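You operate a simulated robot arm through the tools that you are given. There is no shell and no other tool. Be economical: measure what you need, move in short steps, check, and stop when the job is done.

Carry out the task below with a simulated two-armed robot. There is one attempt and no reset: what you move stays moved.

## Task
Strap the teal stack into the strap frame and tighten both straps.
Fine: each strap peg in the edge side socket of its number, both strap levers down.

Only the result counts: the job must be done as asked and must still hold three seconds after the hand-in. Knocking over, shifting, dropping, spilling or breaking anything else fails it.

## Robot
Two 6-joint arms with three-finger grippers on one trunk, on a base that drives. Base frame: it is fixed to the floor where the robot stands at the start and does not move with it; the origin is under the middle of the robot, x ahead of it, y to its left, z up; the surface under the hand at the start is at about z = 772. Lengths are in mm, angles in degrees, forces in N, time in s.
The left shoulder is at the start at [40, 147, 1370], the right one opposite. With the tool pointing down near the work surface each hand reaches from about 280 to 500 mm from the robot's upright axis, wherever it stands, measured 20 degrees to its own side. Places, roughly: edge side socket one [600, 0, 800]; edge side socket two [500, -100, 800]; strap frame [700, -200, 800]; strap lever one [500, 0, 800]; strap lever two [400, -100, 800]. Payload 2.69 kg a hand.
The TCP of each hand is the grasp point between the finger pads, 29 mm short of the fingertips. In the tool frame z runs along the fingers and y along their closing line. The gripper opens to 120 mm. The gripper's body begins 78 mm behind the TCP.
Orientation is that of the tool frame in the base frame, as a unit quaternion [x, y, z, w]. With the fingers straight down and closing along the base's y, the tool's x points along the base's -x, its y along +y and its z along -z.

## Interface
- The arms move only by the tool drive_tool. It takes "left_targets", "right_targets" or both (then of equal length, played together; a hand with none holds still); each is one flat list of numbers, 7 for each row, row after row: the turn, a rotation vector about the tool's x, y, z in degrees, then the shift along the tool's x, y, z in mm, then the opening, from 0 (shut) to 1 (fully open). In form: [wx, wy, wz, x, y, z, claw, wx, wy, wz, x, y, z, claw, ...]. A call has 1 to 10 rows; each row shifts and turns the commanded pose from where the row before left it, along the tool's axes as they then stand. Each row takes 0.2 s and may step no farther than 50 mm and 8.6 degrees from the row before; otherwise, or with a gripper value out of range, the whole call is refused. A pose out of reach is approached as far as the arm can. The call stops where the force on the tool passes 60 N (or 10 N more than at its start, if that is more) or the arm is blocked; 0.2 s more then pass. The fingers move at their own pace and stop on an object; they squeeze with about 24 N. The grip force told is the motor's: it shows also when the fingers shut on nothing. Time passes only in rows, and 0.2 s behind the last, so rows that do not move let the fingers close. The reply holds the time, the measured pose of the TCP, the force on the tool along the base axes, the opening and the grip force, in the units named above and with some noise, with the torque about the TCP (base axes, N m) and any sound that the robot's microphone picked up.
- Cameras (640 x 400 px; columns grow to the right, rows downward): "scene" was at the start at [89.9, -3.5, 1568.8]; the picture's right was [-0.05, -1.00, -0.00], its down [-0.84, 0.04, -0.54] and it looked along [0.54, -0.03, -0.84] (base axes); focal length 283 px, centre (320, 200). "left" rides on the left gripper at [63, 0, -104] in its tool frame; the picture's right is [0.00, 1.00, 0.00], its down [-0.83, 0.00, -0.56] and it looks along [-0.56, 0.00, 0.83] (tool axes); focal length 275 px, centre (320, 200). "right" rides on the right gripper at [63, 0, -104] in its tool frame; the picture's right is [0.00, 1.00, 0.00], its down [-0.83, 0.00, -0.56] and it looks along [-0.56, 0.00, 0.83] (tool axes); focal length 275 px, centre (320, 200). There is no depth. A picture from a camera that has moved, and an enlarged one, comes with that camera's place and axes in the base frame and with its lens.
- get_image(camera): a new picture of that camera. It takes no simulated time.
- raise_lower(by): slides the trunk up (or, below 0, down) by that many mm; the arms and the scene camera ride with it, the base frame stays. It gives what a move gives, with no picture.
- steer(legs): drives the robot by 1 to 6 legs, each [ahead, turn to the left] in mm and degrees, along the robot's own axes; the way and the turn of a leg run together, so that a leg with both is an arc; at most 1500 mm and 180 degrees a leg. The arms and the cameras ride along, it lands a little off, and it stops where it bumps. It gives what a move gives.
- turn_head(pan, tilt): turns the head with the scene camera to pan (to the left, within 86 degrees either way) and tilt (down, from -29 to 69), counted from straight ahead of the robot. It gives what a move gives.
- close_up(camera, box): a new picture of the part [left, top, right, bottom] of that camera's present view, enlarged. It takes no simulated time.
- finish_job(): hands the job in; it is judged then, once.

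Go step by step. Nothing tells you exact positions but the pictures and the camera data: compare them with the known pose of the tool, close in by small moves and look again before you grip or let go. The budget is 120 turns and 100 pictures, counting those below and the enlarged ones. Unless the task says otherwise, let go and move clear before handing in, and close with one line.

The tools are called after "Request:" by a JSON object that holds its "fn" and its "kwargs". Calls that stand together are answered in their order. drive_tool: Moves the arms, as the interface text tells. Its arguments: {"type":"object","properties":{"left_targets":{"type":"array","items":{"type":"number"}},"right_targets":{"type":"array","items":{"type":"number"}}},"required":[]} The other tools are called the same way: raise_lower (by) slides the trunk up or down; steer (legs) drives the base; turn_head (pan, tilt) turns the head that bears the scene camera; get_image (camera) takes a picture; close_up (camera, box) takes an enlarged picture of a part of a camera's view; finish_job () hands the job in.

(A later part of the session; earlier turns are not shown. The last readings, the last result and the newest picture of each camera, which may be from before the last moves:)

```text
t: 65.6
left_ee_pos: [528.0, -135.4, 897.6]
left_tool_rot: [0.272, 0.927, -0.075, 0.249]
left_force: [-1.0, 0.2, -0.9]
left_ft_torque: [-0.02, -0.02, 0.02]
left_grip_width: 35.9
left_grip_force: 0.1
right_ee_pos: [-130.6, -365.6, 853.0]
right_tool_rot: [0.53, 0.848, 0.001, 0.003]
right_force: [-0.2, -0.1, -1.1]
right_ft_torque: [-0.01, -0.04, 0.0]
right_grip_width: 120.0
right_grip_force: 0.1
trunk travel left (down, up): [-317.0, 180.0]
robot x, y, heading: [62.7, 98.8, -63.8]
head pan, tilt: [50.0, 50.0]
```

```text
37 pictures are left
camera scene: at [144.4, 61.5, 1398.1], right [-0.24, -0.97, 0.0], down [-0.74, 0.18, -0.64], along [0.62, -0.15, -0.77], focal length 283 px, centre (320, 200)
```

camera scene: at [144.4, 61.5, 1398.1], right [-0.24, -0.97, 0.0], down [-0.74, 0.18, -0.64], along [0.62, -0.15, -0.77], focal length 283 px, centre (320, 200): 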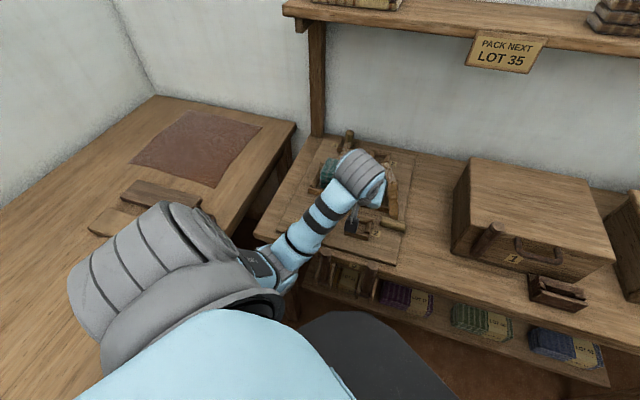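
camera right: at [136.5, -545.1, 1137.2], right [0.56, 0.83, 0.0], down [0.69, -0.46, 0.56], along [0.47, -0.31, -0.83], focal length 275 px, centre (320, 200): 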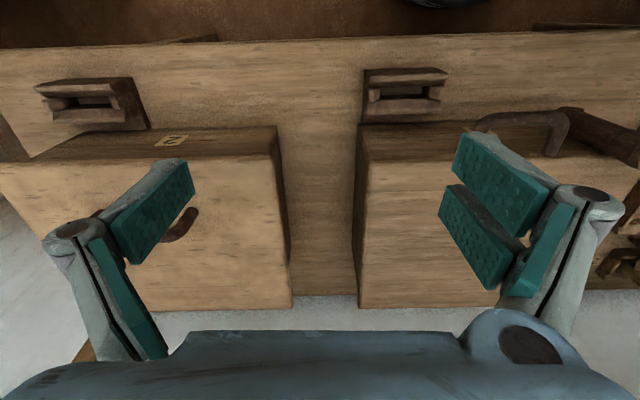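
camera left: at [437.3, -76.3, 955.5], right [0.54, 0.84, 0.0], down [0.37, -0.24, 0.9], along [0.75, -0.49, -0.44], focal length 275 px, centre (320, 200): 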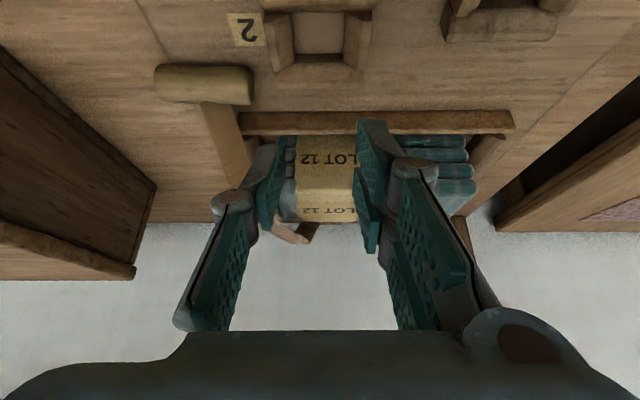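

I measured the lying peg at about (509,-219), axis along the bench, bottom end toward the socket. I'll re-grip its top end with the fingers closing along depth, then swing it upright sideways. First, re-orient the hand.

Request:
{"fn": "drive_tool", "kwargs": {"left_targets": [0, 7.5, 0, 0, 0, 0, 0.5, 0, 7.5, 0, 0, 0, 0, 0.5, 0, 7.5, 0, 0, 0, 0, 0.5, 0, 7.5, 0, 0, 0, 0, 0.5, 0, 0, 8.5, 0, 0, 0, 0.5, 0, 0, 8.5, 0, 0, 0, 0.5, 0, 0, 8.5, 0, 0, 0, 0.5, 0, 0, 8.5, 0, 0, 0, 0.5, 0, 0, 8.5, 0, 0, 0, 0.5, 0, 0, 8.5, 0, 0, 0, 0.5]}}

Request:
{"fn": "drive_tool", "kwargs": {"left_targets": [0, 0, 8.5, 0, 0, 0, 0.5, 0, 0, 8.5, 0, 0, 0, 0.5, 0, 0, 8.5, 0, 0, 0, 0.5, 0, 0, 8.5, 0, 0, 0, 0.5, 0, 0, 5, 0, 0, 0, 0.5]}}

Request:
{"fn": "get_image", "kwargs": {"camera": "left"}}

```text
t: 67.8
left_ee_pos: [564.9, -144.9, 837.6]
left_tool_rot: [0.669, 0.744, -0.001, 0.002]
left_force: [-0.1, 0.9, 0.1]
left_ft_torque: [0.03, -0.01, 0.02]
left_grip_width: 59.8
left_grip_force: 0.0
left hand out of reach, approached as far as the arm can: row 1, 2, 3, 4
right_ee_pos: [-130.7, -365.3, 852.1]
right_tool_rot: [0.529, 0.848, 0.001, 0.004]
right_force: [0.2, 1.3, 0.3]
right_ft_torque: [0.03, -0.01, 0.02]
right_grip_width: 120.0
right_grip_force: 0.0
trunk travel left (down, up): [-317.0, 180.0]
robot x, y, heading: [59.2, 97.8, -63.8]
head pan, tilt: [50.0, 50.0]
```

```text
t: 69.0
left_ee_pos: [565.6, -143.8, 837.9]
left_tool_rot: [0.878, 0.478, -0.002, 0.002]
left_force: [0.0, 0.2, 1.0]
left_ft_torque: [0.02, 0.03, 0.03]
left_grip_width: 60.2
left_grip_force: 0.0
right_ee_pos: [-130.5, -364.0, 852.4]
right_tool_rot: [0.53, 0.848, 0.0, 0.003]
right_force: [1.1, 0.2, 0.4]
right_ft_torque: [-0.01, 0.02, 0.01]
right_grip_width: 119.9
right_grip_force: 0.0
trunk travel left (down, up): [-317.0, 180.0]
robot x, y, heading: [61.4, 97.5, -63.7]
head pan, tilt: [50.0, 50.0]
```

```text
36 pictures are left
camera left: at [598.3, -90.6, 943.4], right [0.84, -0.55, 0.0], down [-0.45, -0.69, 0.56], along [-0.3, -0.47, -0.83], focal length 275 px, centre (320, 200)
```

left: 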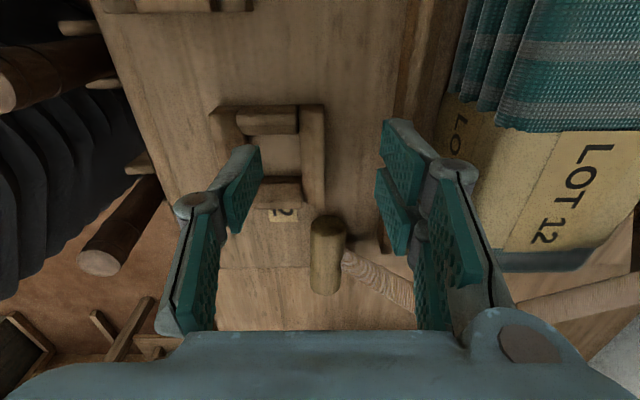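

Request:
{"fn": "drive_tool", "kwargs": {"left_targets": [0, 0, 0, 0, 0, -20, 0.5, 0, 0, 0, -38, 0, -10, 0.5, 0, 0, 0, -38, 0, -10, 0.5, 0, 0, 0, -38, 0, 0, 0.5]}}

Request:
{"fn": "close_up", "kwargs": {"camera": "scene", "box": [300, 130, 460, 280]}}

```text
t: 70.0
left_ee_pos: [514.9, -246.8, 863.8]
left_tool_rot: [0.878, 0.479, 0.0, 0.003]
left_force: [-0.3, -0.8, -0.1]
left_ft_torque: [0.03, 0.0, 0.0]
left_grip_width: 60.0
left_grip_force: 0.1
left hand out of reach, approached as far as the arm can: row 1, 2
right_ee_pos: [-129.3, -365.5, 851.7]
right_tool_rot: [0.53, 0.848, 0.001, 0.003]
right_force: [0.0, -0.2, 0.3]
right_ft_torque: [0.0, 0.0, -0.01]
right_grip_width: 119.9
right_grip_force: 0.1
trunk travel left (down, up): [-317.0, 180.0]
robot x, y, heading: [59.1, 95.7, -64.0]
head pan, tilt: [50.0, 50.0]
```

```text
2.67 times, centred on (380, 205) of scene
camera zoom: at [143.2, 60.6, 1398.1], right [-0.24, -0.97, 0.0], down [-0.74, 0.18, -0.64], along [0.62, -0.15, -0.77], focal length 756 px, centre (160, 187)
```

zoom: 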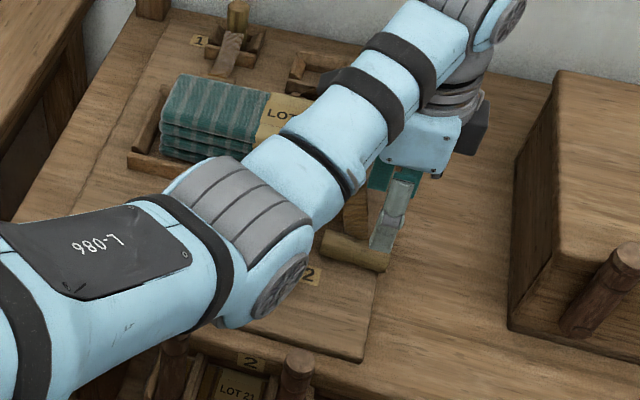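

Request:
{"fn": "steer", "kwargs": {"legs": [[45, 0]]}}

Request:
{"fn": "drive_tool", "kwargs": {"left_targets": [0, 7.5, 0, 0, -10, 0, 0.5, 0, 7.5, 0, 0, -10, 0, 0.5, 0, 7.5, 0, 0, -10, 0, 0.5, 0, 7.5, 0, 0, -10, 0, 0.5]}}

Request:
{"fn": "get_image", "kwargs": {"camera": "left"}}

```text
t: 70.9
left_ee_pos: [533.2, -282.8, 866.3]
left_tool_rot: [0.878, 0.479, -0.002, 0.006]
left_force: [-0.3, 0.5, 0.2]
left_ft_torque: [-0.05, -0.02, -0.01]
left_grip_width: 59.9
left_grip_force: 0.0
right_ee_pos: [-113.7, -399.4, 854.5]
right_tool_rot: [0.53, 0.848, -0.002, 0.006]
right_force: [-1.3, 0.8, 0.2]
right_ft_torque: [-0.04, -0.02, 0.0]
right_grip_width: 119.9
right_grip_force: 0.1
trunk travel left (down, up): [-317.0, 180.0]
robot x, y, heading: [78.7, 60.4, -64.0]
head pan, tilt: [50.0, 50.0]
```

```text
t: 71.9
left_ee_pos: [500.0, -265.3, 864.0]
left_tool_rot: [0.848, 0.463, 0.228, -0.122]
left_force: [-0.1, 0.4, -0.3]
left_ft_torque: [-0.01, -0.03, 0.0]
left_grip_width: 60.0
left_grip_force: 0.0
right_ee_pos: [-112.4, -405.5, 851.7]
right_tool_rot: [0.529, 0.849, 0.0, 0.003]
right_force: [0.3, 0.2, -1.1]
right_ft_torque: [0.0, 0.0, -0.04]
right_grip_width: 120.0
right_grip_force: 0.1
trunk travel left (down, up): [-317.0, 180.0]
robot x, y, heading: [77.0, 63.5, -63.9]
head pan, tilt: [50.0, 50.0]
```

```text
34 pictures are left
camera left: at [499.9, -262.7, 986.0], right [0.84, -0.54, 0.0], down [-0.54, -0.84, 0.07], along [-0.04, -0.06, -1.0], focal length 275 px, centre (320, 200)
```

left: 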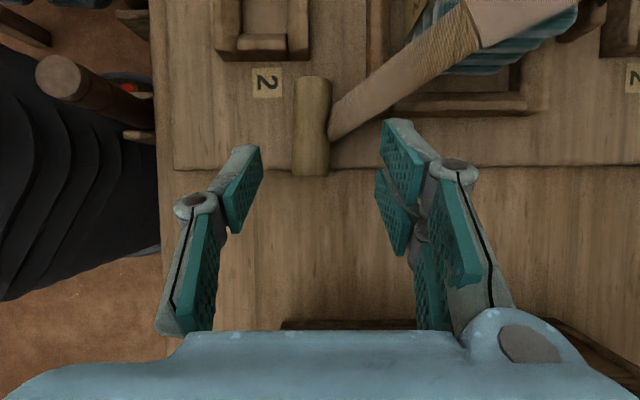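

The wrist camera now looks straight down: the peg lies 7 mm off centre with its top end by the board edge. Going down to grip its end.

Request:
{"fn": "drive_tool", "kwargs": {"left_targets": [0, 0, 0, -8, -7, 22, 0.5, 0, 0, 0, -8, 0, 22, 0.5]}}

Request:
{"fn": "get_image", "kwargs": {"camera": "left"}}

```text
t: 72.5
left_ee_pos: [499.4, -254.0, 816.7]
left_tool_rot: [0.848, 0.464, 0.226, -0.122]
left_force: [-0.4, -0.4, 0.8]
left_ft_torque: [0.0, 0.0, -0.02]
left_grip_width: 60.0
left_grip_force: 0.1
right_ee_pos: [-109.7, -404.7, 852.5]
right_tool_rot: [0.53, 0.848, 0.0, 0.003]
right_force: [-0.8, 0.5, 0.2]
right_ft_torque: [0.04, 0.03, -0.04]
right_grip_width: 120.3
right_grip_force: 0.1
trunk travel left (down, up): [-317.0, 180.0]
robot x, y, heading: [82.1, 58.3, -63.7]
head pan, tilt: [50.0, 50.0]
```

```text
33 pictures are left
camera left: at [498.8, -251.7, 939.7], right [0.84, -0.54, 0.0], down [-0.54, -0.84, 0.07], along [-0.04, -0.06, -1.0], focal length 275 px, centre (320, 200)
```

left: 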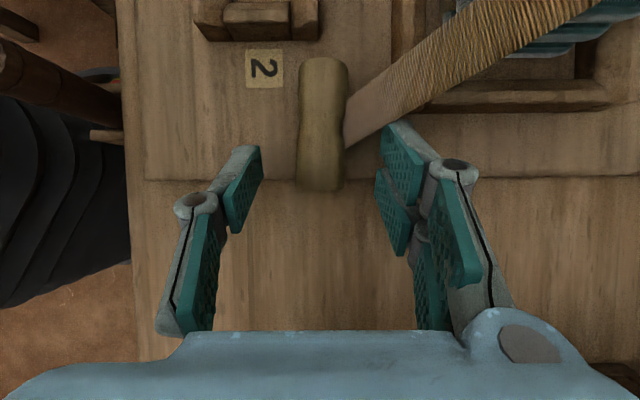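

Request:
{"fn": "drive_tool", "kwargs": {"left_targets": [0, 0, 0, 0, 1.5, 0, 0.2, 0, 0, 0, 0, 0, 0, 0.0, 0, 0, 0, 0, 0, 0, 0.0, 0, 0, 0, 0, 0, 0, 0.0]}}

Request:
{"fn": "get_image", "kwargs": {"camera": "left"}}

```text
t: 73.5
left_ee_pos: [500.7, -255.2, 816.1]
left_tool_rot: [0.848, 0.463, 0.227, -0.122]
left_force: [0.2, 1.0, -0.3]
left_ft_torque: [0.01, 0.0, -0.01]
left_grip_width: 24.2
left_grip_force: 24.2
right_ee_pos: [-109.9, -405.5, 852.5]
right_tool_rot: [0.53, 0.848, 0.0, 0.003]
right_force: [0.7, -0.6, -0.4]
right_ft_torque: [0.04, 0.01, -0.01]
right_grip_width: 120.1
right_grip_force: 0.0
trunk travel left (down, up): [-317.0, 180.0]
robot x, y, heading: [80.1, 56.9, -64.0]
head pan, tilt: [50.0, 50.0]
```

```text
32 pictures are left
camera left: at [500.3, -252.6, 940.0], right [0.84, -0.54, 0.0], down [-0.54, -0.84, 0.07], along [-0.04, -0.06, -1.0], focal length 275 px, centre (320, 200)
```

left: 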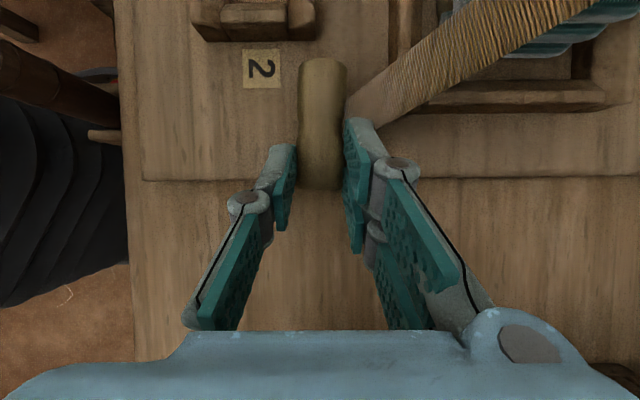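

Gripped. Lifting; the straight-down camera will also let me measure the sockets.

Request:
{"fn": "drive_tool", "kwargs": {"left_targets": [0, 0, 0, 20, 0, -34, 0, 0, 0, 0, 20, 0, -34, 0, 0, 0, 0, 25, 0, -15, 0, 0, 0, 0, 30, 0, 0, 0]}}

Request:
{"fn": "get_image", "kwargs": {"camera": "left"}}

```text
t: 74.5
left_ee_pos: [545.7, -269.3, 912.4]
left_tool_rot: [0.848, 0.464, 0.225, -0.122]
left_force: [0.5, 0.2, -0.5]
left_ft_torque: [-0.01, 0.01, -0.01]
left_grip_width: 23.8
left_grip_force: 24.1
left hand out of reach, approached as far as the arm can: row 1, 2, 3, 4
right_ee_pos: [-110.8, -403.4, 852.3]
right_tool_rot: [0.53, 0.848, -0.001, 0.003]
right_force: [0.9, 1.1, -0.1]
right_ft_torque: [-0.03, 0.04, -0.03]
right_grip_width: 119.8
right_grip_force: 0.1
trunk travel left (down, up): [-317.0, 180.0]
robot x, y, heading: [84.9, 56.9, -64.0]
head pan, tilt: [50.0, 50.0]
```

```text
31 pictures are left
camera left: at [546.8, -266.6, 1036.1], right [0.84, -0.54, 0.0], down [-0.54, -0.84, 0.07], along [-0.04, -0.06, -1.0], focal length 275 px, centre (320, 200)
```

left: 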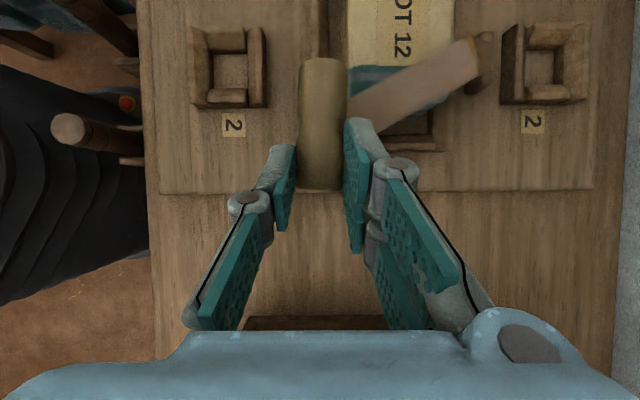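

The straight-down view is useful; I back up a bit to place the camera more directly over socket 2 and measure it well.

Request:
{"fn": "steer", "kwargs": {"legs": [[-60, 0]]}}

Request:
{"fn": "drive_tool", "kwargs": {"left_targets": [0, 0, 0, 20, 18, 12, 0, 0, 0, 0, 20, 18, 12, 0]}}

Request:
{"fn": "get_image", "kwargs": {"camera": "left"}}

```text
t: 75.5
left_ee_pos: [521.3, -220.8, 910.8]
left_tool_rot: [0.848, 0.463, 0.226, -0.125]
left_force: [1.3, 0.2, 0.4]
left_ft_torque: [0.04, 0.03, -0.03]
left_grip_width: 23.7
left_grip_force: 24.0
right_ee_pos: [-135.1, -354.8, 851.5]
right_tool_rot: [0.53, 0.848, 0.001, 0.001]
right_force: [0.8, -0.7, -0.1]
right_ft_torque: [0.04, -0.02, 0.01]
right_grip_width: 119.9
right_grip_force: 0.1
trunk travel left (down, up): [-317.0, 180.0]
robot x, y, heading: [55.7, 114.3, -63.6]
head pan, tilt: [50.0, 50.0]
```

```text
t: 76.1
left_ee_pos: [576.8, -196.3, 911.3]
left_tool_rot: [0.849, 0.463, 0.226, -0.122]
left_force: [-1.2, -1.0, -0.1]
left_ft_torque: [-0.03, 0.01, 0.01]
left_grip_width: 23.4
left_grip_force: 23.8
right_ee_pos: [-136.0, -350.6, 853.2]
right_tool_rot: [0.53, 0.848, -0.001, 0.003]
right_force: [-0.3, 0.1, -0.3]
right_ft_torque: [0.01, 0.02, -0.03]
right_grip_width: 119.9
right_grip_force: 0.1
trunk travel left (down, up): [-317.0, 180.0]
robot x, y, heading: [53.2, 110.4, -63.7]
head pan, tilt: [50.0, 50.0]
```

```text
30 pictures are left
camera left: at [576.6, -194.1, 1034.2], right [0.84, -0.54, 0.0], down [-0.54, -0.84, 0.07], along [-0.04, -0.06, -1.0], focal length 275 px, centre (320, 200)
```

left: 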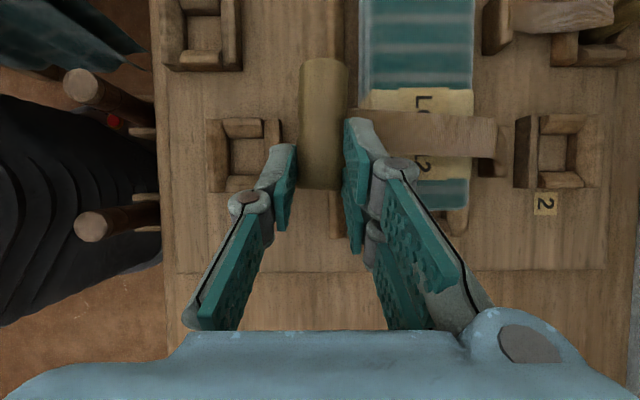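

Socket 2 measured at about (539,-138). The earlier slip came from the peg sitting 15–20 mm off the tool point. Now I swing the peg upright.

Request:
{"fn": "drive_tool", "kwargs": {"left_targets": [0, -8.2, 0, 0, 0, 0, 0, 0, -8.2, 0, 0, 0, 0, 0, 0, -8.2, 0, 0, 0, 0, 0, 0, -8.2, 0, 0, 0, 0, 0, 0, -8.2, 0, 0, 0, 0, 0, 0, -8.2, 0, 0, 0, 0, 0, 0, -8.2, 0, 0, 0, 0, 0, 0, -8.2, 0, 0, 0, 0, 0, 0, -8.2, 0, 0, 0, 0, 0, 0, -8.2, 0, 0, 0, 0, 0]}}

Request:
{"fn": "get_image", "kwargs": {"camera": "left"}}

Request:
{"fn": "get_image", "kwargs": {"camera": "scene"}}

```text
t: 78.3
left_ee_pos: [579.5, -201.4, 908.6]
left_tool_rot: [0.788, 0.429, -0.386, 0.213]
left_force: [-0.2, -1.2, -0.9]
left_ft_torque: [0.0, 0.0, 0.03]
left_grip_width: 23.1
left_grip_force: 24.2
left hand out of reach, approached as far as the arm can: row 2, 3
right_ee_pos: [-136.9, -352.1, 852.2]
right_tool_rot: [0.53, 0.848, 0.001, 0.003]
right_force: [-0.8, 0.2, -0.5]
right_ft_torque: [-0.04, 0.03, 0.0]
right_grip_width: 119.9
right_grip_force: 0.1
trunk travel left (down, up): [-317.0, 180.0]
robot x, y, heading: [52.0, 109.6, -63.8]
head pan, tilt: [50.0, 50.0]
```

```text
29 pictures are left
camera left: at [644.0, -99.5, 924.4], right [0.84, -0.54, 0.01], down [-0.04, -0.05, 1.0], along [-0.54, -0.84, -0.07], focal length 275 px, centre (320, 200)
```

left: 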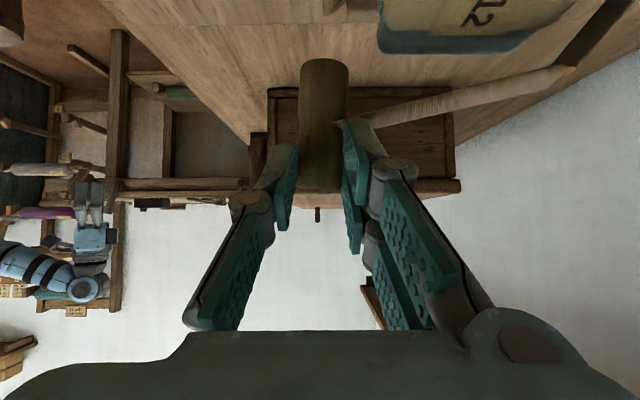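

```text
28 pictures are left
camera scene: at [137.9, 75.6, 1398.1], right [-0.24, -0.97, 0.0], down [-0.74, 0.18, -0.64], along [0.62, -0.15, -0.77], focal length 283 px, centre (320, 200)
```

scene: 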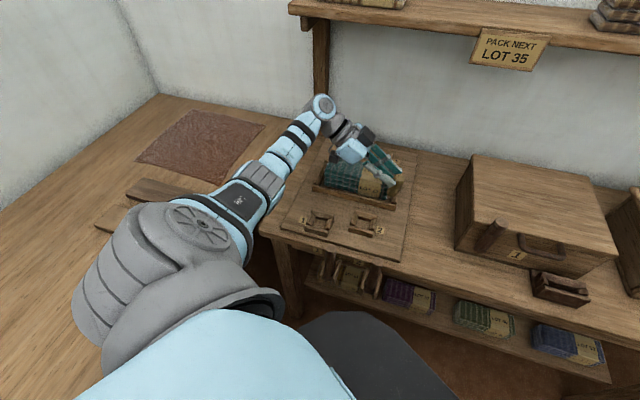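

Request:
{"fn": "drive_tool", "kwargs": {"left_targets": [0, -8, 0, 0, 0, 0, 0, 0, 0, 0, 13, -23, -11, 0, 0, 0, 0, 13, -23, -11, 0, 0, 0, 0, 14, -22, -11, 0]}}

Request:
{"fn": "close_up", "kwargs": {"camera": "scene", "box": [300, 140, 420, 260]}}

Request:
{"fn": "get_image", "kwargs": {"camera": "left"}}

```text
t: 79.3
left_ee_pos: [547.9, -121.9, 891.2]
left_tool_rot: [0.76, 0.413, -0.441, 0.241]
left_force: [0.4, 0.7, -0.9]
left_ft_torque: [0.0, -0.01, 0.02]
left_grip_width: 23.0
left_grip_force: 23.9
right_ee_pos: [-137.2, -351.8, 852.7]
right_tool_rot: [0.53, 0.848, 0.0, 0.004]
right_force: [0.6, 0.0, 0.2]
right_ft_torque: [-0.01, -0.03, 0.0]
right_grip_width: 120.3
right_grip_force: 0.0
trunk travel left (down, up): [-317.0, 180.0]
robot x, y, heading: [52.1, 109.0, -63.8]
head pan, tilt: [50.0, 50.0]
```

```text
3.33 times, centred on (360, 200) of scene
camera zoom: at [137.4, 76.3, 1398.2], right [-0.24, -0.97, 0.0], down [-0.74, 0.18, -0.64], along [0.62, -0.15, -0.77], focal length 944 px, centre (187, 200)
```

zoom: 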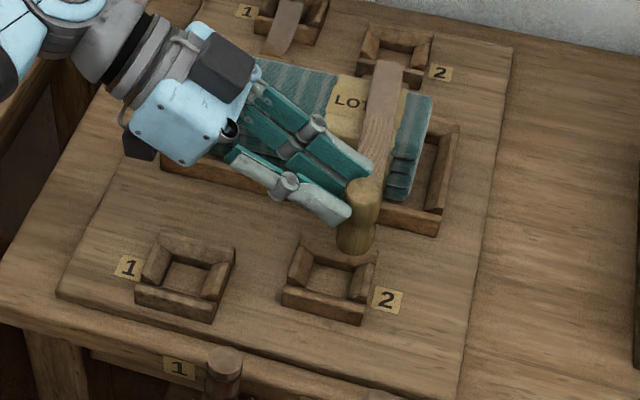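

```text
26 pictures are left
camera left: at [611.8, -19.8, 889.0], right [0.84, -0.54, 0.01], down [0.03, 0.06, 1.0], along [-0.54, -0.84, 0.07], focal length 275 px, centre (320, 200)
```

left: 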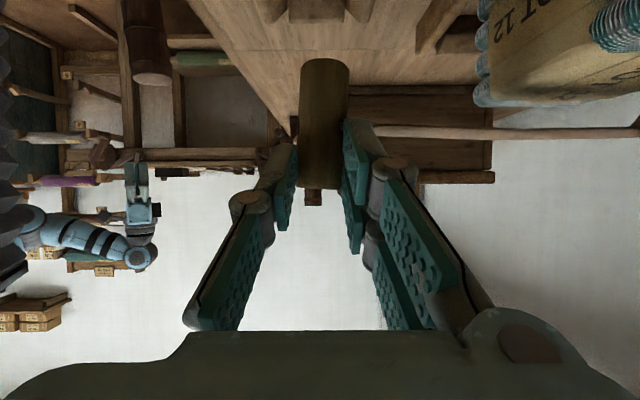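

The peg is upright with its strap over the stack. I zoom in to line its foot up with socket 2.

Request:
{"fn": "close_up", "kwargs": {"camera": "scene", "box": [330, 185, 380, 240]}}

```text
7.27 times, centred on (355, 212) of scene
camera zoom: at [137.4, 76.3, 1398.2], right [-0.24, -0.97, 0.0], down [-0.74, 0.18, -0.64], along [0.62, -0.15, -0.77], focal length 2060 px, centre (66, 109)
```

zoom: 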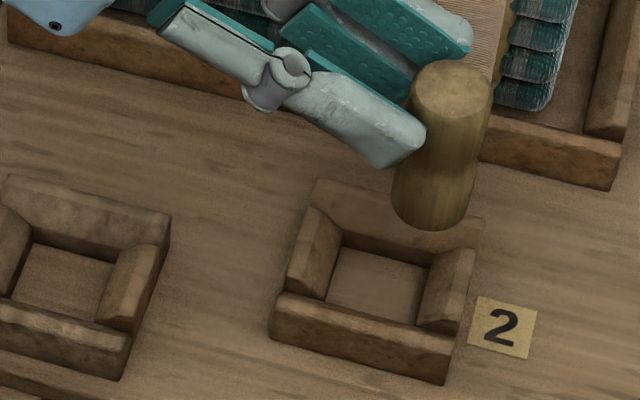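

Request:
{"fn": "drive_tool", "kwargs": {"left_targets": [0, 0, 0, 6.5, -4.5, -11.3, 0, 0, 0, 0, 13, 0, 7.5, 0]}}

Request:
{"fn": "close_up", "kwargs": {"camera": "scene", "box": [330, 185, 380, 240]}}

```text
t: 79.9
left_ee_pos: [551.5, -110.3, 873.7]
left_tool_rot: [0.759, 0.414, -0.44, 0.241]
left_force: [0.2, 1.1, 0.2]
left_ft_torque: [0.0, -0.01, 0.01]
left_grip_width: 22.9
left_grip_force: 24.0
right_ee_pos: [-136.6, -351.5, 852.6]
right_tool_rot: [0.529, 0.849, -0.001, 0.004]
right_force: [-0.4, -1.1, 0.4]
right_ft_torque: [0.01, 0.02, -0.02]
right_grip_width: 120.1
right_grip_force: 0.0
trunk travel left (down, up): [-317.0, 180.0]
robot x, y, heading: [54.2, 110.2, -64.0]
head pan, tilt: [50.0, 50.0]
```

```text
7.27 times, centred on (355, 212) of scene
camera zoom: at [137.7, 75.1, 1398.1], right [-0.24, -0.97, 0.0], down [-0.74, 0.18, -0.64], along [0.62, -0.15, -0.77], focal length 2060 px, centre (66, 109)
```

zoom: 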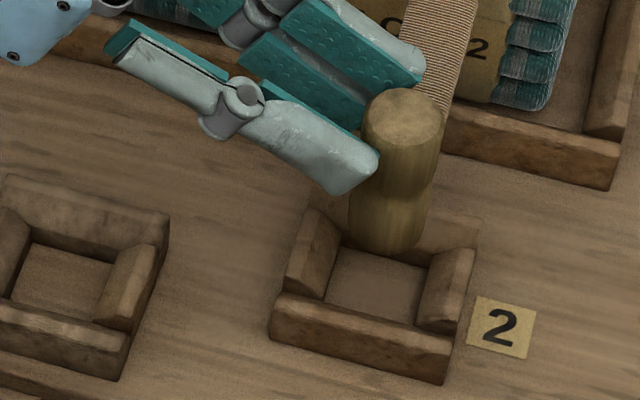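

Request:
{"fn": "drive_tool", "kwargs": {"left_targets": [0, 0, 0, 5.2, -4, 3, 0]}}

Request:
{"fn": "close_up", "kwargs": {"camera": "scene", "box": [335, 190, 375, 230]}}

```text
t: 80.3
left_ee_pos: [548.0, -107.8, 869.1]
left_tool_rot: [0.76, 0.413, -0.44, 0.241]
left_force: [-0.8, -0.4, -0.3]
left_ft_torque: [0.0, 0.0, 0.03]
left_grip_width: 22.9
left_grip_force: 24.6
right_ee_pos: [-136.5, -351.4, 851.5]
right_tool_rot: [0.53, 0.848, 0.001, 0.004]
right_force: [-0.8, -0.2, -0.3]
right_ft_torque: [0.01, 0.02, 0.01]
right_grip_width: 119.8
right_grip_force: 0.0
trunk travel left (down, up): [-317.0, 180.0]
robot x, y, heading: [56.7, 110.4, -63.5]
head pan, tilt: [50.0, 50.0]
```

```text
10.00 times, centred on (355, 210) of scene
camera zoom: at [137.4, 75.6, 1398.1], right [-0.24, -0.97, 0.0], down [-0.74, 0.18, -0.64], along [0.62, -0.15, -0.77], focal length 2833 px, centre (-30, 100)
```

zoom: 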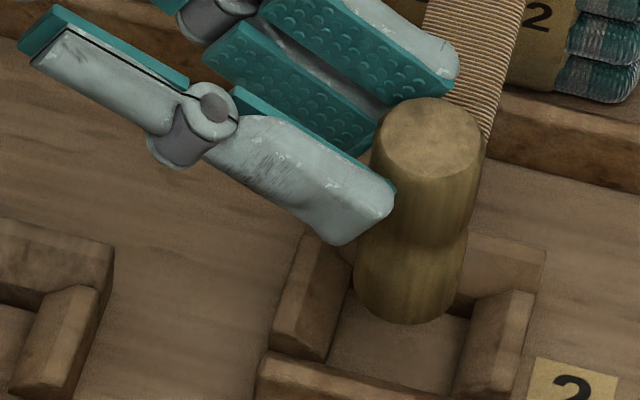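

Request:
{"fn": "drive_tool", "kwargs": {"left_targets": [0, 0, 0, 6.2, -2.5, 1.3, 0, 0, 0, 0, 3.5, 0, 2, 0]}}

Request:
{"fn": "close_up", "kwargs": {"camera": "scene", "box": [335, 190, 375, 230]}}

```text
t: 80.9
left_ee_pos: [546.6, -105.8, 859.5]
left_tool_rot: [0.76, 0.413, -0.44, 0.241]
left_force: [-0.1, 0.0, -0.5]
left_ft_torque: [0.0, 0.0, 0.02]
left_grip_width: 22.9
left_grip_force: 24.0
right_ee_pos: [-136.9, -352.4, 851.9]
right_tool_rot: [0.53, 0.848, 0.0, 0.003]
right_force: [0.3, -0.1, -0.6]
right_ft_torque: [0.02, 0.0, -0.02]
right_grip_width: 119.8
right_grip_force: 0.1
trunk travel left (down, up): [-317.0, 180.0]
robot x, y, heading: [55.8, 114.1, -63.9]
head pan, tilt: [50.0, 50.0]
```

```text
10.00 times, centred on (355, 210) of scene
camera zoom: at [137.5, 75.2, 1398.1], right [-0.24, -0.97, 0.0], down [-0.74, 0.18, -0.64], along [0.62, -0.15, -0.77], focal length 2833 px, centre (-30, 100)
```

zoom: 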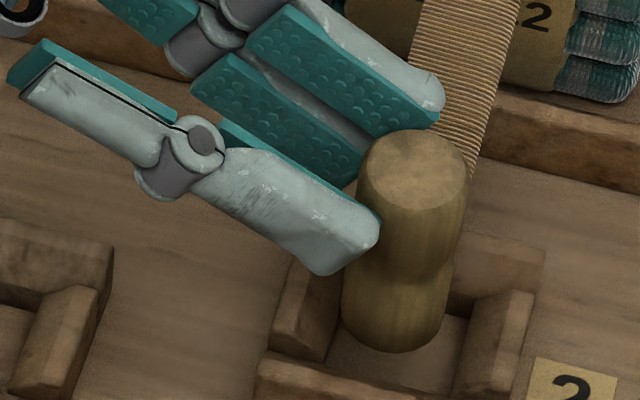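

Request:
{"fn": "drive_tool", "kwargs": {"left_targets": [0, 0, 0, 3.5, 0, 2, 0, 0, 0, 0, 3, 0, 1.7, 0]}}

Request:
{"fn": "close_up", "kwargs": {"camera": "scene", "box": [335, 190, 375, 230]}}

```text
t: 81.5
left_ee_pos: [546.4, -105.8, 852.5]
left_tool_rot: [0.76, 0.414, -0.44, 0.241]
left_force: [-0.1, -0.2, 0.0]
left_ft_torque: [-0.02, -0.02, 0.03]
left_grip_width: 22.8
left_grip_force: 23.9
right_ee_pos: [-137.4, -350.5, 851.5]
right_tool_rot: [0.53, 0.848, 0.0, 0.004]
right_force: [-0.4, -0.1, -1.3]
right_ft_torque: [-0.02, 0.01, 0.0]
right_grip_width: 120.2
right_grip_force: 0.1
trunk travel left (down, up): [-317.0, 180.0]
robot x, y, heading: [53.9, 114.0, -63.9]
head pan, tilt: [50.0, 50.0]
```

```text
10.00 times, centred on (355, 210) of scene
camera zoom: at [137.5, 75.2, 1398.1], right [-0.24, -0.97, 0.0], down [-0.74, 0.18, -0.64], along [0.62, -0.15, -0.77], focal length 2833 px, centre (-30, 100)
```

zoom: 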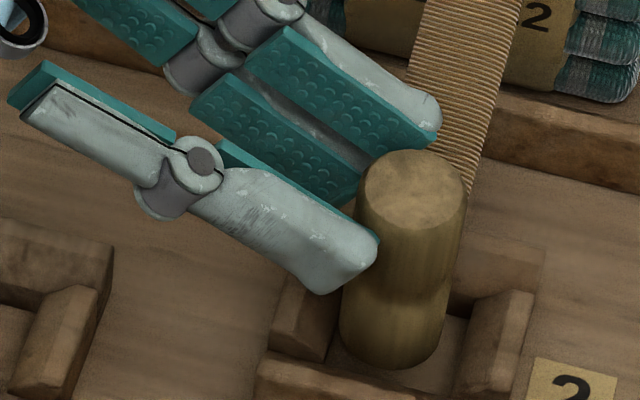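

Request:
{"fn": "drive_tool", "kwargs": {"left_targets": [0, 0, 0, 2.6, 0, 1.5, 0, 0, 0, 0, 1.8, 0, 1, 0]}}

Request:
{"fn": "close_up", "kwargs": {"camera": "scene", "box": [335, 190, 375, 230]}}

```text
t: 82.1
left_ee_pos: [547.5, -105.5, 846.4]
left_tool_rot: [0.76, 0.414, -0.439, 0.241]
left_force: [-0.4, -0.4, 0.2]
left_ft_torque: [0.02, 0.01, 0.06]
left_grip_width: 22.9
left_grip_force: 24.2
right_ee_pos: [-137.4, -352.0, 852.9]
right_tool_rot: [0.53, 0.848, 0.0, 0.003]
right_force: [-1.0, 0.4, 0.0]
right_ft_torque: [0.01, 0.01, 0.0]
right_grip_width: 120.1
right_grip_force: 0.1
trunk travel left (down, up): [-317.0, 180.0]
robot x, y, heading: [54.4, 114.3, -63.7]
head pan, tilt: [50.0, 50.0]
```

```text
10.00 times, centred on (355, 210) of scene
camera zoom: at [137.5, 75.2, 1398.1], right [-0.24, -0.97, 0.0], down [-0.74, 0.18, -0.64], along [0.62, -0.15, -0.77], focal length 2833 px, centre (-30, 100)
```

zoom: 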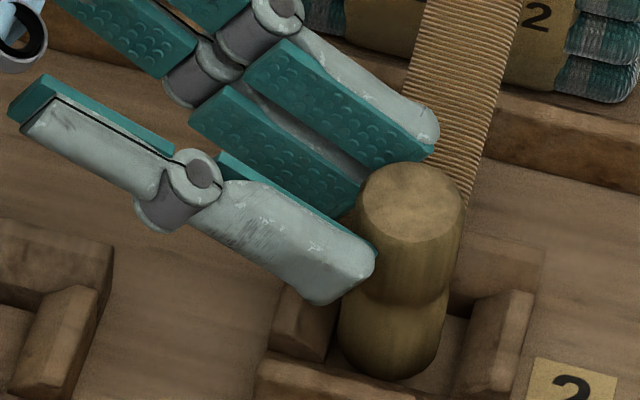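

The peg's foot is in socket 2, near the floor. Opening the fingers.

Request:
{"fn": "drive_tool", "kwargs": {"left_targets": [0, 0, 0, 0, 0, 0, 0.25, 0, 0, 0, 0, 0, 0, 0.35, 0, 0, 0, 0, 0, 0, 0.45, 0, 0, 0, 0, 0, -25, 0.45, 0, 0, 0, 0, 0, -40, 0.45]}}

Request:
{"fn": "close_up", "kwargs": {"camera": "scene", "box": [310, 150, 410, 240]}}

```text
t: 83.3
left_ee_pos: [577.5, -58.3, 878.4]
left_tool_rot: [0.76, 0.413, -0.44, 0.242]
left_force: [0.0, 0.5, 0.2]
left_ft_torque: [0.01, 0.02, 0.0]
left_grip_width: 54.2
left_grip_force: 0.1
right_ee_pos: [-136.8, -350.1, 852.5]
right_tool_rot: [0.53, 0.848, -0.001, 0.004]
right_force: [0.1, 0.7, 0.8]
right_ft_torque: [0.02, -0.01, -0.01]
right_grip_width: 119.9
right_grip_force: 0.1
trunk travel left (down, up): [-317.0, 180.0]
robot x, y, heading: [48.2, 116.0, -64.2]
head pan, tilt: [50.0, 50.0]
```

```text
4.44 times, centred on (360, 195) of scene
camera zoom: at [137.6, 76.6, 1398.2], right [-0.24, -0.97, 0.0], down [-0.74, 0.18, -0.64], along [0.62, -0.15, -0.77], focal length 1259 px, centre (142, 222)
```

zoom: 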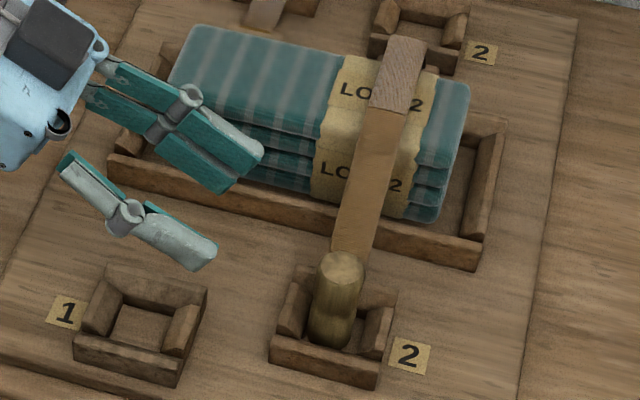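

Peg 2 is seated with its strap over the stack. For peg 1 I'll use the same idea: grip it from the front with an outward tilt, then turn about the vertical. First I raise the hand, drive forward and re-orient.

Request:
{"fn": "drive_tool", "kwargs": {"left_targets": [0, 0, 0, -17.5, 0, -10, 0.45, 0, 0, 0, -26, 0, -15, 0.45]}}

Request:
{"fn": "steer", "kwargs": {"legs": [[173, 0]]}}

Request:
{"fn": "drive_tool", "kwargs": {"left_targets": [-7.36, 0, -4.25, 0, 0, 0, 0.45, -7.36, 0, -4.25, 0, 0, 0, 0.45, -7.36, 0, -4.25, 0, 0, 0, 0.45, -7.36, 0, -4.25, 0, 0, 0, 0.45, -7.36, 0, -4.25, 0, 0, 0, 0.45, -7.36, 0, -4.25, 0, 0, 0, 0.45, -7.36, 0, -4.25, 0, 0, 0, 0.45, -7.36, 0, -4.25, 0, 0, 0, 0.45, -7.36, 0, -4.25, 0, 0, 0, 0.45, -7.36, 0, -4.25, 0, 0, 0, 0.45]}}

Request:
{"fn": "get_image", "kwargs": {"camera": "left"}}

```text
t: 83.9
left_ee_pos: [577.0, -56.9, 929.5]
left_tool_rot: [0.759, 0.414, -0.441, 0.242]
left_force: [1.0, -0.3, 1.1]
left_ft_torque: [0.0, -0.06, 0.01]
left_grip_width: 54.1
left_grip_force: 0.0
right_ee_pos: [-136.9, -351.3, 851.7]
right_tool_rot: [0.53, 0.848, 0.001, 0.004]
right_force: [-1.1, -1.1, 0.0]
right_ft_torque: [0.01, -0.01, -0.04]
right_grip_width: 120.0
right_grip_force: 0.0
trunk travel left (down, up): [-317.0, 180.0]
robot x, y, heading: [55.5, 108.1, -63.4]
head pan, tilt: [50.0, 50.0]
```

```text
t: 85.4
left_ee_pos: [653.5, -211.0, 930.1]
left_tool_rot: [0.759, 0.415, -0.44, 0.243]
left_force: [-0.1, -0.2, -0.3]
left_ft_torque: [-0.02, 0.0, -0.01]
left_grip_width: 54.0
left_grip_force: 0.2
right_ee_pos: [-60.4, -507.1, 853.5]
right_tool_rot: [0.53, 0.848, -0.001, 0.004]
right_force: [-0.5, -0.3, 1.6]
right_ft_torque: [-0.05, -0.02, 0.0]
right_grip_width: 120.2
right_grip_force: 0.1
trunk travel left (down, up): [-317.0, 180.0]
robot x, y, heading: [129.9, -44.7, -63.7]
head pan, tilt: [50.0, 50.0]
```

```text
t: 87.6
left_ee_pos: [680.8, -189.8, 911.6]
left_tool_rot: [0.28, 0.816, -0.17, 0.476]
left_force: [0.6, -0.4, 0.8]
left_ft_torque: [-0.06, -0.01, 0.0]
left_grip_width: 54.1
left_grip_force: 0.1
left hand out of reach, approached as far as the arm can: row 2, 3, 4, 5, 7, 8, 10
right_ee_pos: [-58.3, -508.4, 851.3]
right_tool_rot: [0.529, 0.849, 0.0, 0.003]
right_force: [-0.1, 0.4, 0.0]
right_ft_torque: [0.01, 0.0, 0.02]
right_grip_width: 120.1
right_grip_force: 0.0
trunk travel left (down, up): [-317.0, 180.0]
robot x, y, heading: [129.5, -47.2, -64.0]
head pan, tilt: [50.0, 50.0]
```

```text
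18 pictures are left
camera left: at [584.1, -115.2, 909.8], right [0.62, 0.78, -0.01], down [-0.06, 0.05, 1.0], along [0.78, -0.62, 0.08], focal length 275 px, centre (320, 200)
```

left: 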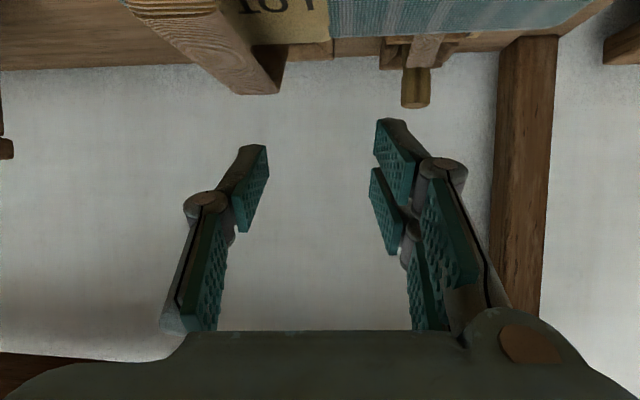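

Request:
{"fn": "drive_tool", "kwargs": {"left_targets": [-4.8, 0, -2.75, 0, 0, 0, 0.45, 0, 6.7, 0, 0, 0, 0, 0.45, 0, 6.7, 0, 0, 0, 0, 0.45, 0, 6.6, 0, 0, 0, 0, 0.45, 0, 0, 0, -16.7, 22.8, 32.2, 0.45, 0, 0, 0, -16.7, 22.8, 32.2, 0.45, 0, 0, 0, -16.7, 22.8, 32.2, 0.45]}}

Request:
{"fn": "get_image", "kwargs": {"camera": "left"}}

```text
t: 89.2
left_ee_pos: [807.3, -150.9, 874.3]
left_tool_rot: [0.244, 0.844, -0.138, 0.458]
left_force: [-0.1, -0.4, -0.1]
left_ft_torque: [0.02, 0.01, 0.0]
left_grip_width: 53.9
left_grip_force: 0.1
left hand out of reach, approached as far as the arm can: row 1, 2, 3, 4, 5, 6
right_ee_pos: [-59.1, -508.8, 852.4]
right_tool_rot: [0.53, 0.848, 0.0, 0.003]
right_force: [0.0, 0.2, 0.1]
right_ft_torque: [0.04, 0.03, 0.02]
right_grip_width: 120.2
right_grip_force: 0.1
trunk travel left (down, up): [-317.0, 180.0]
robot x, y, heading: [129.3, -44.3, -64.0]
head pan, tilt: [50.0, 50.0]
```

```text
17 pictures are left
camera left: at [703.0, -83.2, 879.9], right [0.54, 0.84, -0.01], down [-0.01, 0.01, 1.0], along [0.84, -0.54, 0.02], focal length 275 px, centre (320, 200)
```

left: 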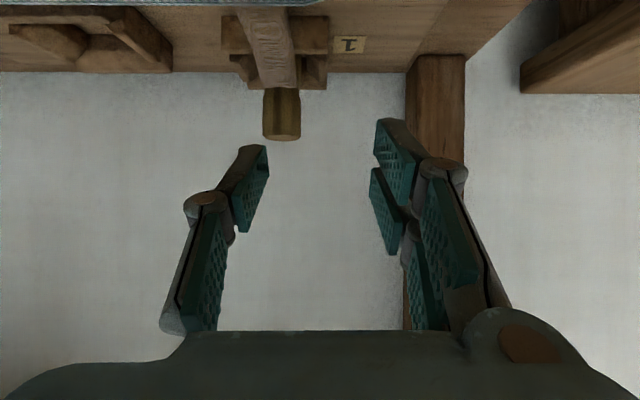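

Request:
{"fn": "drive_tool", "kwargs": {"left_targets": [0, 0, 0, 10.9, -23.3, 0, 0.45, 0, 0, 0, 0, 0, 34, 0.45, 0, 0, 0, 0, 0, 33.8, 0.45]}}

Request:
{"fn": "get_image", "kwargs": {"camera": "left"}}

```text
t: 90.0
left_ee_pos: [827.5, -178.0, 876.4]
left_tool_rot: [0.243, 0.844, -0.138, 0.458]
left_force: [0.0, -0.2, -0.6]
left_ft_torque: [-0.03, -0.02, 0.02]
left_grip_width: 54.0
left_grip_force: 0.0
left hand out of reach, approached as far as the arm can: row 2, 3
right_ee_pos: [-59.6, -508.2, 852.3]
right_tool_rot: [0.529, 0.849, -0.001, 0.003]
right_force: [0.6, -0.4, -0.7]
right_ft_torque: [-0.03, 0.05, 0.0]
right_grip_width: 119.7
right_grip_force: 0.1
trunk travel left (down, up): [-317.0, 180.0]
robot x, y, heading: [130.7, -44.7, -64.0]
head pan, tilt: [50.0, 50.0]
```

```text
16 pictures are left
camera left: at [725.0, -111.0, 882.0], right [0.54, 0.84, -0.01], down [-0.01, 0.01, 1.0], along [0.84, -0.54, 0.02], focal length 275 px, centre (320, 200)
```

left: 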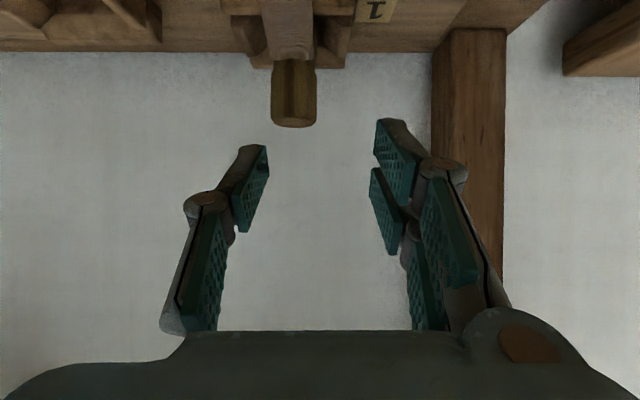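

Request:
{"fn": "drive_tool", "kwargs": {"left_targets": [0, 7, 0, 0, 0, 0, 0.45, 0, 7, 0, 0, 0, 0, 0.45, 0, 7, 0, 0, 0, 0, 0.45]}}

```text
t: 90.8
left_ee_pos: [874.9, -201.8, 884.2]
left_tool_rot: [0.271, 0.9, -0.118, 0.321]
left_force: [-0.2, -0.3, 0.8]
left_ft_torque: [0.0, 0.02, 0.02]
left_grip_width: 53.8
left_grip_force: 0.0
left hand out of reach, approached as far as the arm can: row 1, 2, 3
right_ee_pos: [-59.0, -508.4, 852.2]
right_tool_rot: [0.529, 0.849, 0.0, 0.003]
right_force: [-0.7, 0.0, -0.7]
right_ft_torque: [0.03, 0.01, 0.01]
right_grip_width: 119.9
right_grip_force: 0.0
trunk travel left (down, up): [-317.0, 180.0]
robot x, y, heading: [129.0, -45.8, -63.6]
head pan, tilt: [50.0, 50.0]
```

The arm keeps pushing outward here, so I back the base off about 50 mm to bring the hand over peg 1.

Request:
{"fn": "steer", "kwargs": {"legs": [[-55, 0]]}}

Request:
{"fn": "drive_tool", "kwargs": {"left_targets": [0, 0, 0, 0, -17, 0, 0.45, 0, 0, 0, 0, -17, 0, 0.45]}}

```text
t: 91.7
left_ee_pos: [853.0, -156.1, 881.9]
left_tool_rot: [0.272, 0.9, -0.117, 0.32]
left_force: [-0.2, -1.3, -1.0]
left_ft_torque: [0.03, 0.02, -0.04]
left_grip_width: 54.1
left_grip_force: 0.1
right_ee_pos: [-82.4, -462.9, 851.5]
right_tool_rot: [0.529, 0.849, 0.001, 0.002]
right_force: [-0.2, -0.4, -0.4]
right_ft_torque: [0.02, 0.01, 0.02]
right_grip_width: 119.7
right_grip_force: 0.1
trunk travel left (down, up): [-317.0, 180.0]
robot x, y, heading: [112.0, 4.3, -63.8]
head pan, tilt: [50.0, 50.0]
```

```text
t: 92.3
left_ee_pos: [842.1, -180.2, 890.4]
left_tool_rot: [0.279, 0.901, -0.129, 0.307]
left_force: [0.5, -0.6, -0.1]
left_ft_torque: [0.01, -0.02, 0.02]
left_grip_width: 54.0
left_grip_force: 0.1
left hand out of reach, approached as far as the arm can: row 1, 2
right_ee_pos: [-83.3, -460.2, 852.0]
right_tool_rot: [0.529, 0.848, 0.0, 0.003]
right_force: [0.2, 0.0, 0.6]
right_ft_torque: [0.04, 0.02, -0.04]
right_grip_width: 120.2
right_grip_force: 0.0
trunk travel left (down, up): [-317.0, 180.0]
robot x, y, heading: [106.4, 2.9, -64.0]
head pan, tilt: [50.0, 50.0]
```

The wrist seems to have ended up in a wound-over branch that can't fold in. I'll unwind it by retracing my turns: back away, swing it to point right, then upright, then turn back.

Request:
{"fn": "steer", "kwargs": {"legs": [[-100, 0]]}}

Request:
{"fn": "drive_tool", "kwargs": {"left_targets": [5.5, 0, 6.5, 8, 0, -7, 0.45, 5.5, 0, 6.5, 8, -2, -7, 0.45, 5.5, 0, 6.5, 8, -5, -6, 0.45, 5.5, 0, 6.5, 7, -7, -6, 0.45, 5.5, 0, 6.5, 6, -9, -5, 0.45, 5.5, 0, 6.5, 5, -10, -4, 0.45, 5.5, 0, 6.5, 4, -11, -3, 0.45, 5.5, 0, 6.5, 3, -12, -2, 0.45, 5.5, 0, 6.5, 2, -12, -1, 0.45, 5.5, 0, 6.5, 0, -12, 0, 0.45]}}

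```text
t: 93.5
left_ee_pos: [798.2, -91.1, 889.0]
left_tool_rot: [0.278, 0.901, -0.128, 0.306]
left_force: [0.4, -0.9, 0.2]
left_ft_torque: [0.02, 0.0, 0.01]
left_grip_width: 54.1
left_grip_force: 0.1
right_ee_pos: [-127.2, -371.8, 850.4]
right_tool_rot: [0.53, 0.848, 0.001, 0.003]
right_force: [-0.7, -0.3, 1.0]
right_ft_torque: [0.01, -0.02, 0.03]
right_grip_width: 120.1
right_grip_force: 0.0
trunk travel left (down, up): [-317.0, 180.0]
robot x, y, heading: [59.8, 92.0, -63.9]
head pan, tilt: [50.0, 50.0]
```

```text
t: 95.7
left_ee_pos: [677.3, -45.1, 910.6]
left_tool_rot: [0.786, 0.495, -0.319, 0.189]
left_force: [-0.5, 0.3, -0.2]
left_ft_torque: [-0.03, 0.0, 0.03]
left_grip_width: 54.2
left_grip_force: 0.0
left hand out of reach, approached as far as the arm can: row 1, 7, 8, 9, 10
right_ee_pos: [-128.9, -370.3, 852.8]
right_tool_rot: [0.53, 0.848, 0.0, 0.004]
right_force: [-0.3, -0.6, -0.7]
right_ft_torque: [0.0, 0.01, 0.0]
right_grip_width: 120.0
right_grip_force: 0.1
trunk travel left (down, up): [-317.0, 180.0]
robot x, y, heading: [62.1, 93.8, -64.0]
head pan, tilt: [50.0, 50.0]
```

Request:
{"fn": "drive_tool", "kwargs": {"left_targets": [0, 7.3, 0, -5, 0, 3, 0.45, 0, 7.3, 0, -5, 0, 3, 0.45, 0, 7.3, 0, -5, 0, 3, 0.45, 0, 7.3, 0, -5, 0, 3, 0.45, 0, 7.3, 0, -5, 0, 3, 0.45, 0, 7, 0, 0, 0, 0, 0.45]}}

Request:
{"fn": "drive_tool", "kwargs": {"left_targets": [0, 0, -8.5, 0, 0, 0, 0.45, 0, 0, -8.5, 0, 0, 0, 0.45, 0, 0, -8.5, 0, 0, 0, 0.45, 0, 0, -8.5, 0, 0, 0, 0.45, 0, 0, -8.5, 0, 0, 0, 0.45, 0, 0, -8.5, 0, 0, 0, 0.45, 0, 0, -8.5, 0, 0, 0, 0.45, 0, 0, -8.5, 0, 0, 0, 0.45, 0, 0, -8.5, 0, 0, 0, 0.45]}}

```text
t: 97.1
left_ee_pos: [664.0, -71.5, 908.4]
left_tool_rot: [0.848, 0.531, -0.004, -0.009]
left_force: [-0.4, -0.6, -0.3]
left_ft_torque: [0.04, -0.01, 0.04]
left_grip_width: 54.0
left_grip_force: 0.1
right_ee_pos: [-127.8, -369.2, 852.6]
right_tool_rot: [0.53, 0.848, -0.001, 0.004]
right_force: [0.7, -0.6, -0.7]
right_ft_torque: [0.01, 0.0, 0.0]
right_grip_width: 120.1
right_grip_force: 0.1
trunk travel left (down, up): [-317.0, 180.0]
robot x, y, heading: [64.9, 95.2, -63.8]
head pan, tilt: [50.0, 50.0]
```

```text
t: 99.1
left_ee_pos: [695.3, -81.6, 906.7]
left_tool_rot: [0.386, 0.923, -0.002, -0.011]
left_force: [-0.1, 0.0, -0.7]
left_ft_torque: [0.01, 0.0, -0.01]
left_grip_width: 54.1
left_grip_force: 0.1
left hand out of reach, approached as far as the arm can: row 8, 9
right_ee_pos: [-128.5, -370.1, 852.9]
right_tool_rot: [0.53, 0.848, 0.0, 0.003]
right_force: [-0.1, -0.2, 0.3]
right_ft_torque: [0.0, -0.01, -0.02]
right_grip_width: 119.8
right_grip_force: 0.1
trunk travel left (down, up): [-317.0, 180.0]
robot x, y, heading: [63.2, 95.5, -63.7]
head pan, tilt: [50.0, 50.0]
```

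Request:
{"fn": "steer", "kwargs": {"legs": [[0, 30], [120, 0], [0, -30]]}}

Request:
{"fn": "drive_tool", "kwargs": {"left_targets": [0, 0, -6.2, 0, 0, 0, 0.45, 0, 0, -6.2, 0, 0, 0, 0.45, 0, -7.5, 0, 0, 0, 0, 0.45, 0, -7.5, 0, 0, 0, 0, 0.45, 0, -7.5, 0, 0, 0, 0, 0.45, 0, -7.5, 0, 0, 0, 0, 0.45]}}

Request:
{"fn": "get_image", "kwargs": {"camera": "left"}}

```text
t: 103.4
left_ee_pos: [796.6, -137.3, 905.7]
left_tool_rot: [0.381, 0.925, -0.003, -0.014]
left_force: [-0.3, 0.6, -1.3]
left_ft_torque: [-0.06, 0.0, 0.02]
left_grip_width: 54.1
left_grip_force: 0.0
right_ee_pos: [-23.8, -437.9, 853.2]
right_tool_rot: [0.526, 0.851, -0.001, 0.004]
right_force: [0.4, -0.2, 0.0]
right_ft_torque: [0.02, 0.0, -0.01]
right_grip_width: 119.9
right_grip_force: 0.0
trunk travel left (down, up): [-317.0, 180.0]
robot x, y, heading: [164.8, 25.4, -63.2]
head pan, tilt: [50.0, 50.0]
stopped in leg 3: the robot was blocked; the commanded pose is now the measured one
```

```text
t: 104.8
left_ee_pos: [853.8, -154.8, 881.7]
left_tool_rot: [0.366, 0.897, -0.103, 0.226]
left_force: [0.3, -0.1, 0.2]
left_ft_torque: [0.0, -0.01, 0.03]
left_grip_width: 54.0
left_grip_force: 0.0
left hand out of reach, approached as far as the arm can: row 1, 2, 3, 4, 5, 6
right_ee_pos: [-23.4, -438.8, 852.6]
right_tool_rot: [0.525, 0.851, 0.0, 0.004]
right_force: [0.4, 0.7, 0.6]
right_ft_torque: [-0.04, -0.04, 0.0]
right_grip_width: 119.9
right_grip_force: 0.0
trunk travel left (down, up): [-317.0, 180.0]
robot x, y, heading: [163.0, 26.7, -63.0]
head pan, tilt: [50.0, 50.0]
```

```text
15 pictures are left
camera left: at [779.1, -79.6, 944.0], right [0.71, 0.71, -0.02], down [0.34, -0.32, 0.89], along [0.62, -0.63, -0.46], focal length 275 px, centre (320, 200)
```

left: 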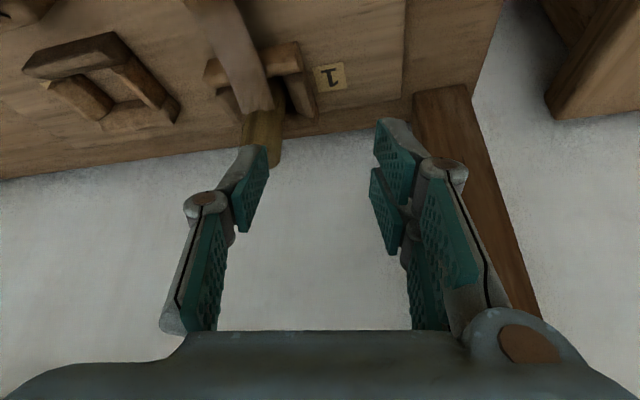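

Only the wrist-roll limit was in the way; a peg can be gripped at any yaw, so I relax the hand's yaw. The base touched something at the end of the turn, so I also back off slightly.

Request:
{"fn": "steer", "kwargs": {"legs": [[-15, 0]]}}

Request:
{"fn": "drive_tool", "kwargs": {"left_targets": [3.8, 0, 7, 0, 0, 0, 0.45, 0, 0, 0, -5, -18, 11, 0.45, 0, 0, 0, -6, -19, 11, 0.45]}}

Request:
{"fn": "get_image", "kwargs": {"camera": "left"}}

```text
t: 105.5
left_ee_pos: [849.3, -144.2, 880.0]
left_tool_rot: [0.367, 0.897, -0.101, 0.224]
left_force: [0.7, -0.5, -0.1]
left_ft_torque: [0.0, 0.01, 0.01]
left_grip_width: 54.2
left_grip_force: 0.2
right_ee_pos: [-28.1, -426.6, 851.1]
right_tool_rot: [0.526, 0.851, 0.001, 0.002]
right_force: [0.6, -0.7, -0.6]
right_ft_torque: [0.0, 0.02, 0.01]
right_grip_width: 119.9
right_grip_force: 0.1
trunk travel left (down, up): [-317.0, 180.0]
robot x, y, heading: [157.3, 42.7, -62.8]
head pan, tilt: [50.0, 50.0]
```

```text
t: 106.3
left_ee_pos: [823.5, -177.6, 876.1]
left_tool_rot: [0.428, 0.869, -0.117, 0.219]
left_force: [0.0, 0.3, 1.0]
left_ft_torque: [0.0, 0.0, 0.05]
left_grip_width: 53.9
left_grip_force: 0.0
left hand out of reach, approached as far as the arm can: row 3
right_ee_pos: [-30.1, -426.4, 851.2]
right_tool_rot: [0.525, 0.851, 0.0, 0.005]
right_force: [0.0, -0.2, 0.0]
right_ft_torque: [0.01, 0.02, 0.0]
right_grip_width: 119.8
right_grip_force: 0.1
trunk travel left (down, up): [-317.0, 180.0]
robot x, y, heading: [154.2, 42.4, -63.4]
head pan, tilt: [50.0, 50.0]
```

```text
14 pictures are left
camera left: at [759.3, -91.9, 938.3], right [0.8, 0.6, -0.01], down [0.29, -0.36, 0.89], along [0.53, -0.71, -0.46], focal length 275 px, centre (320, 200)
```

left: 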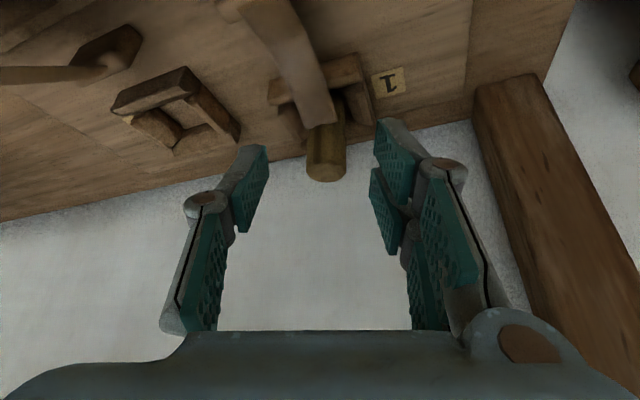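

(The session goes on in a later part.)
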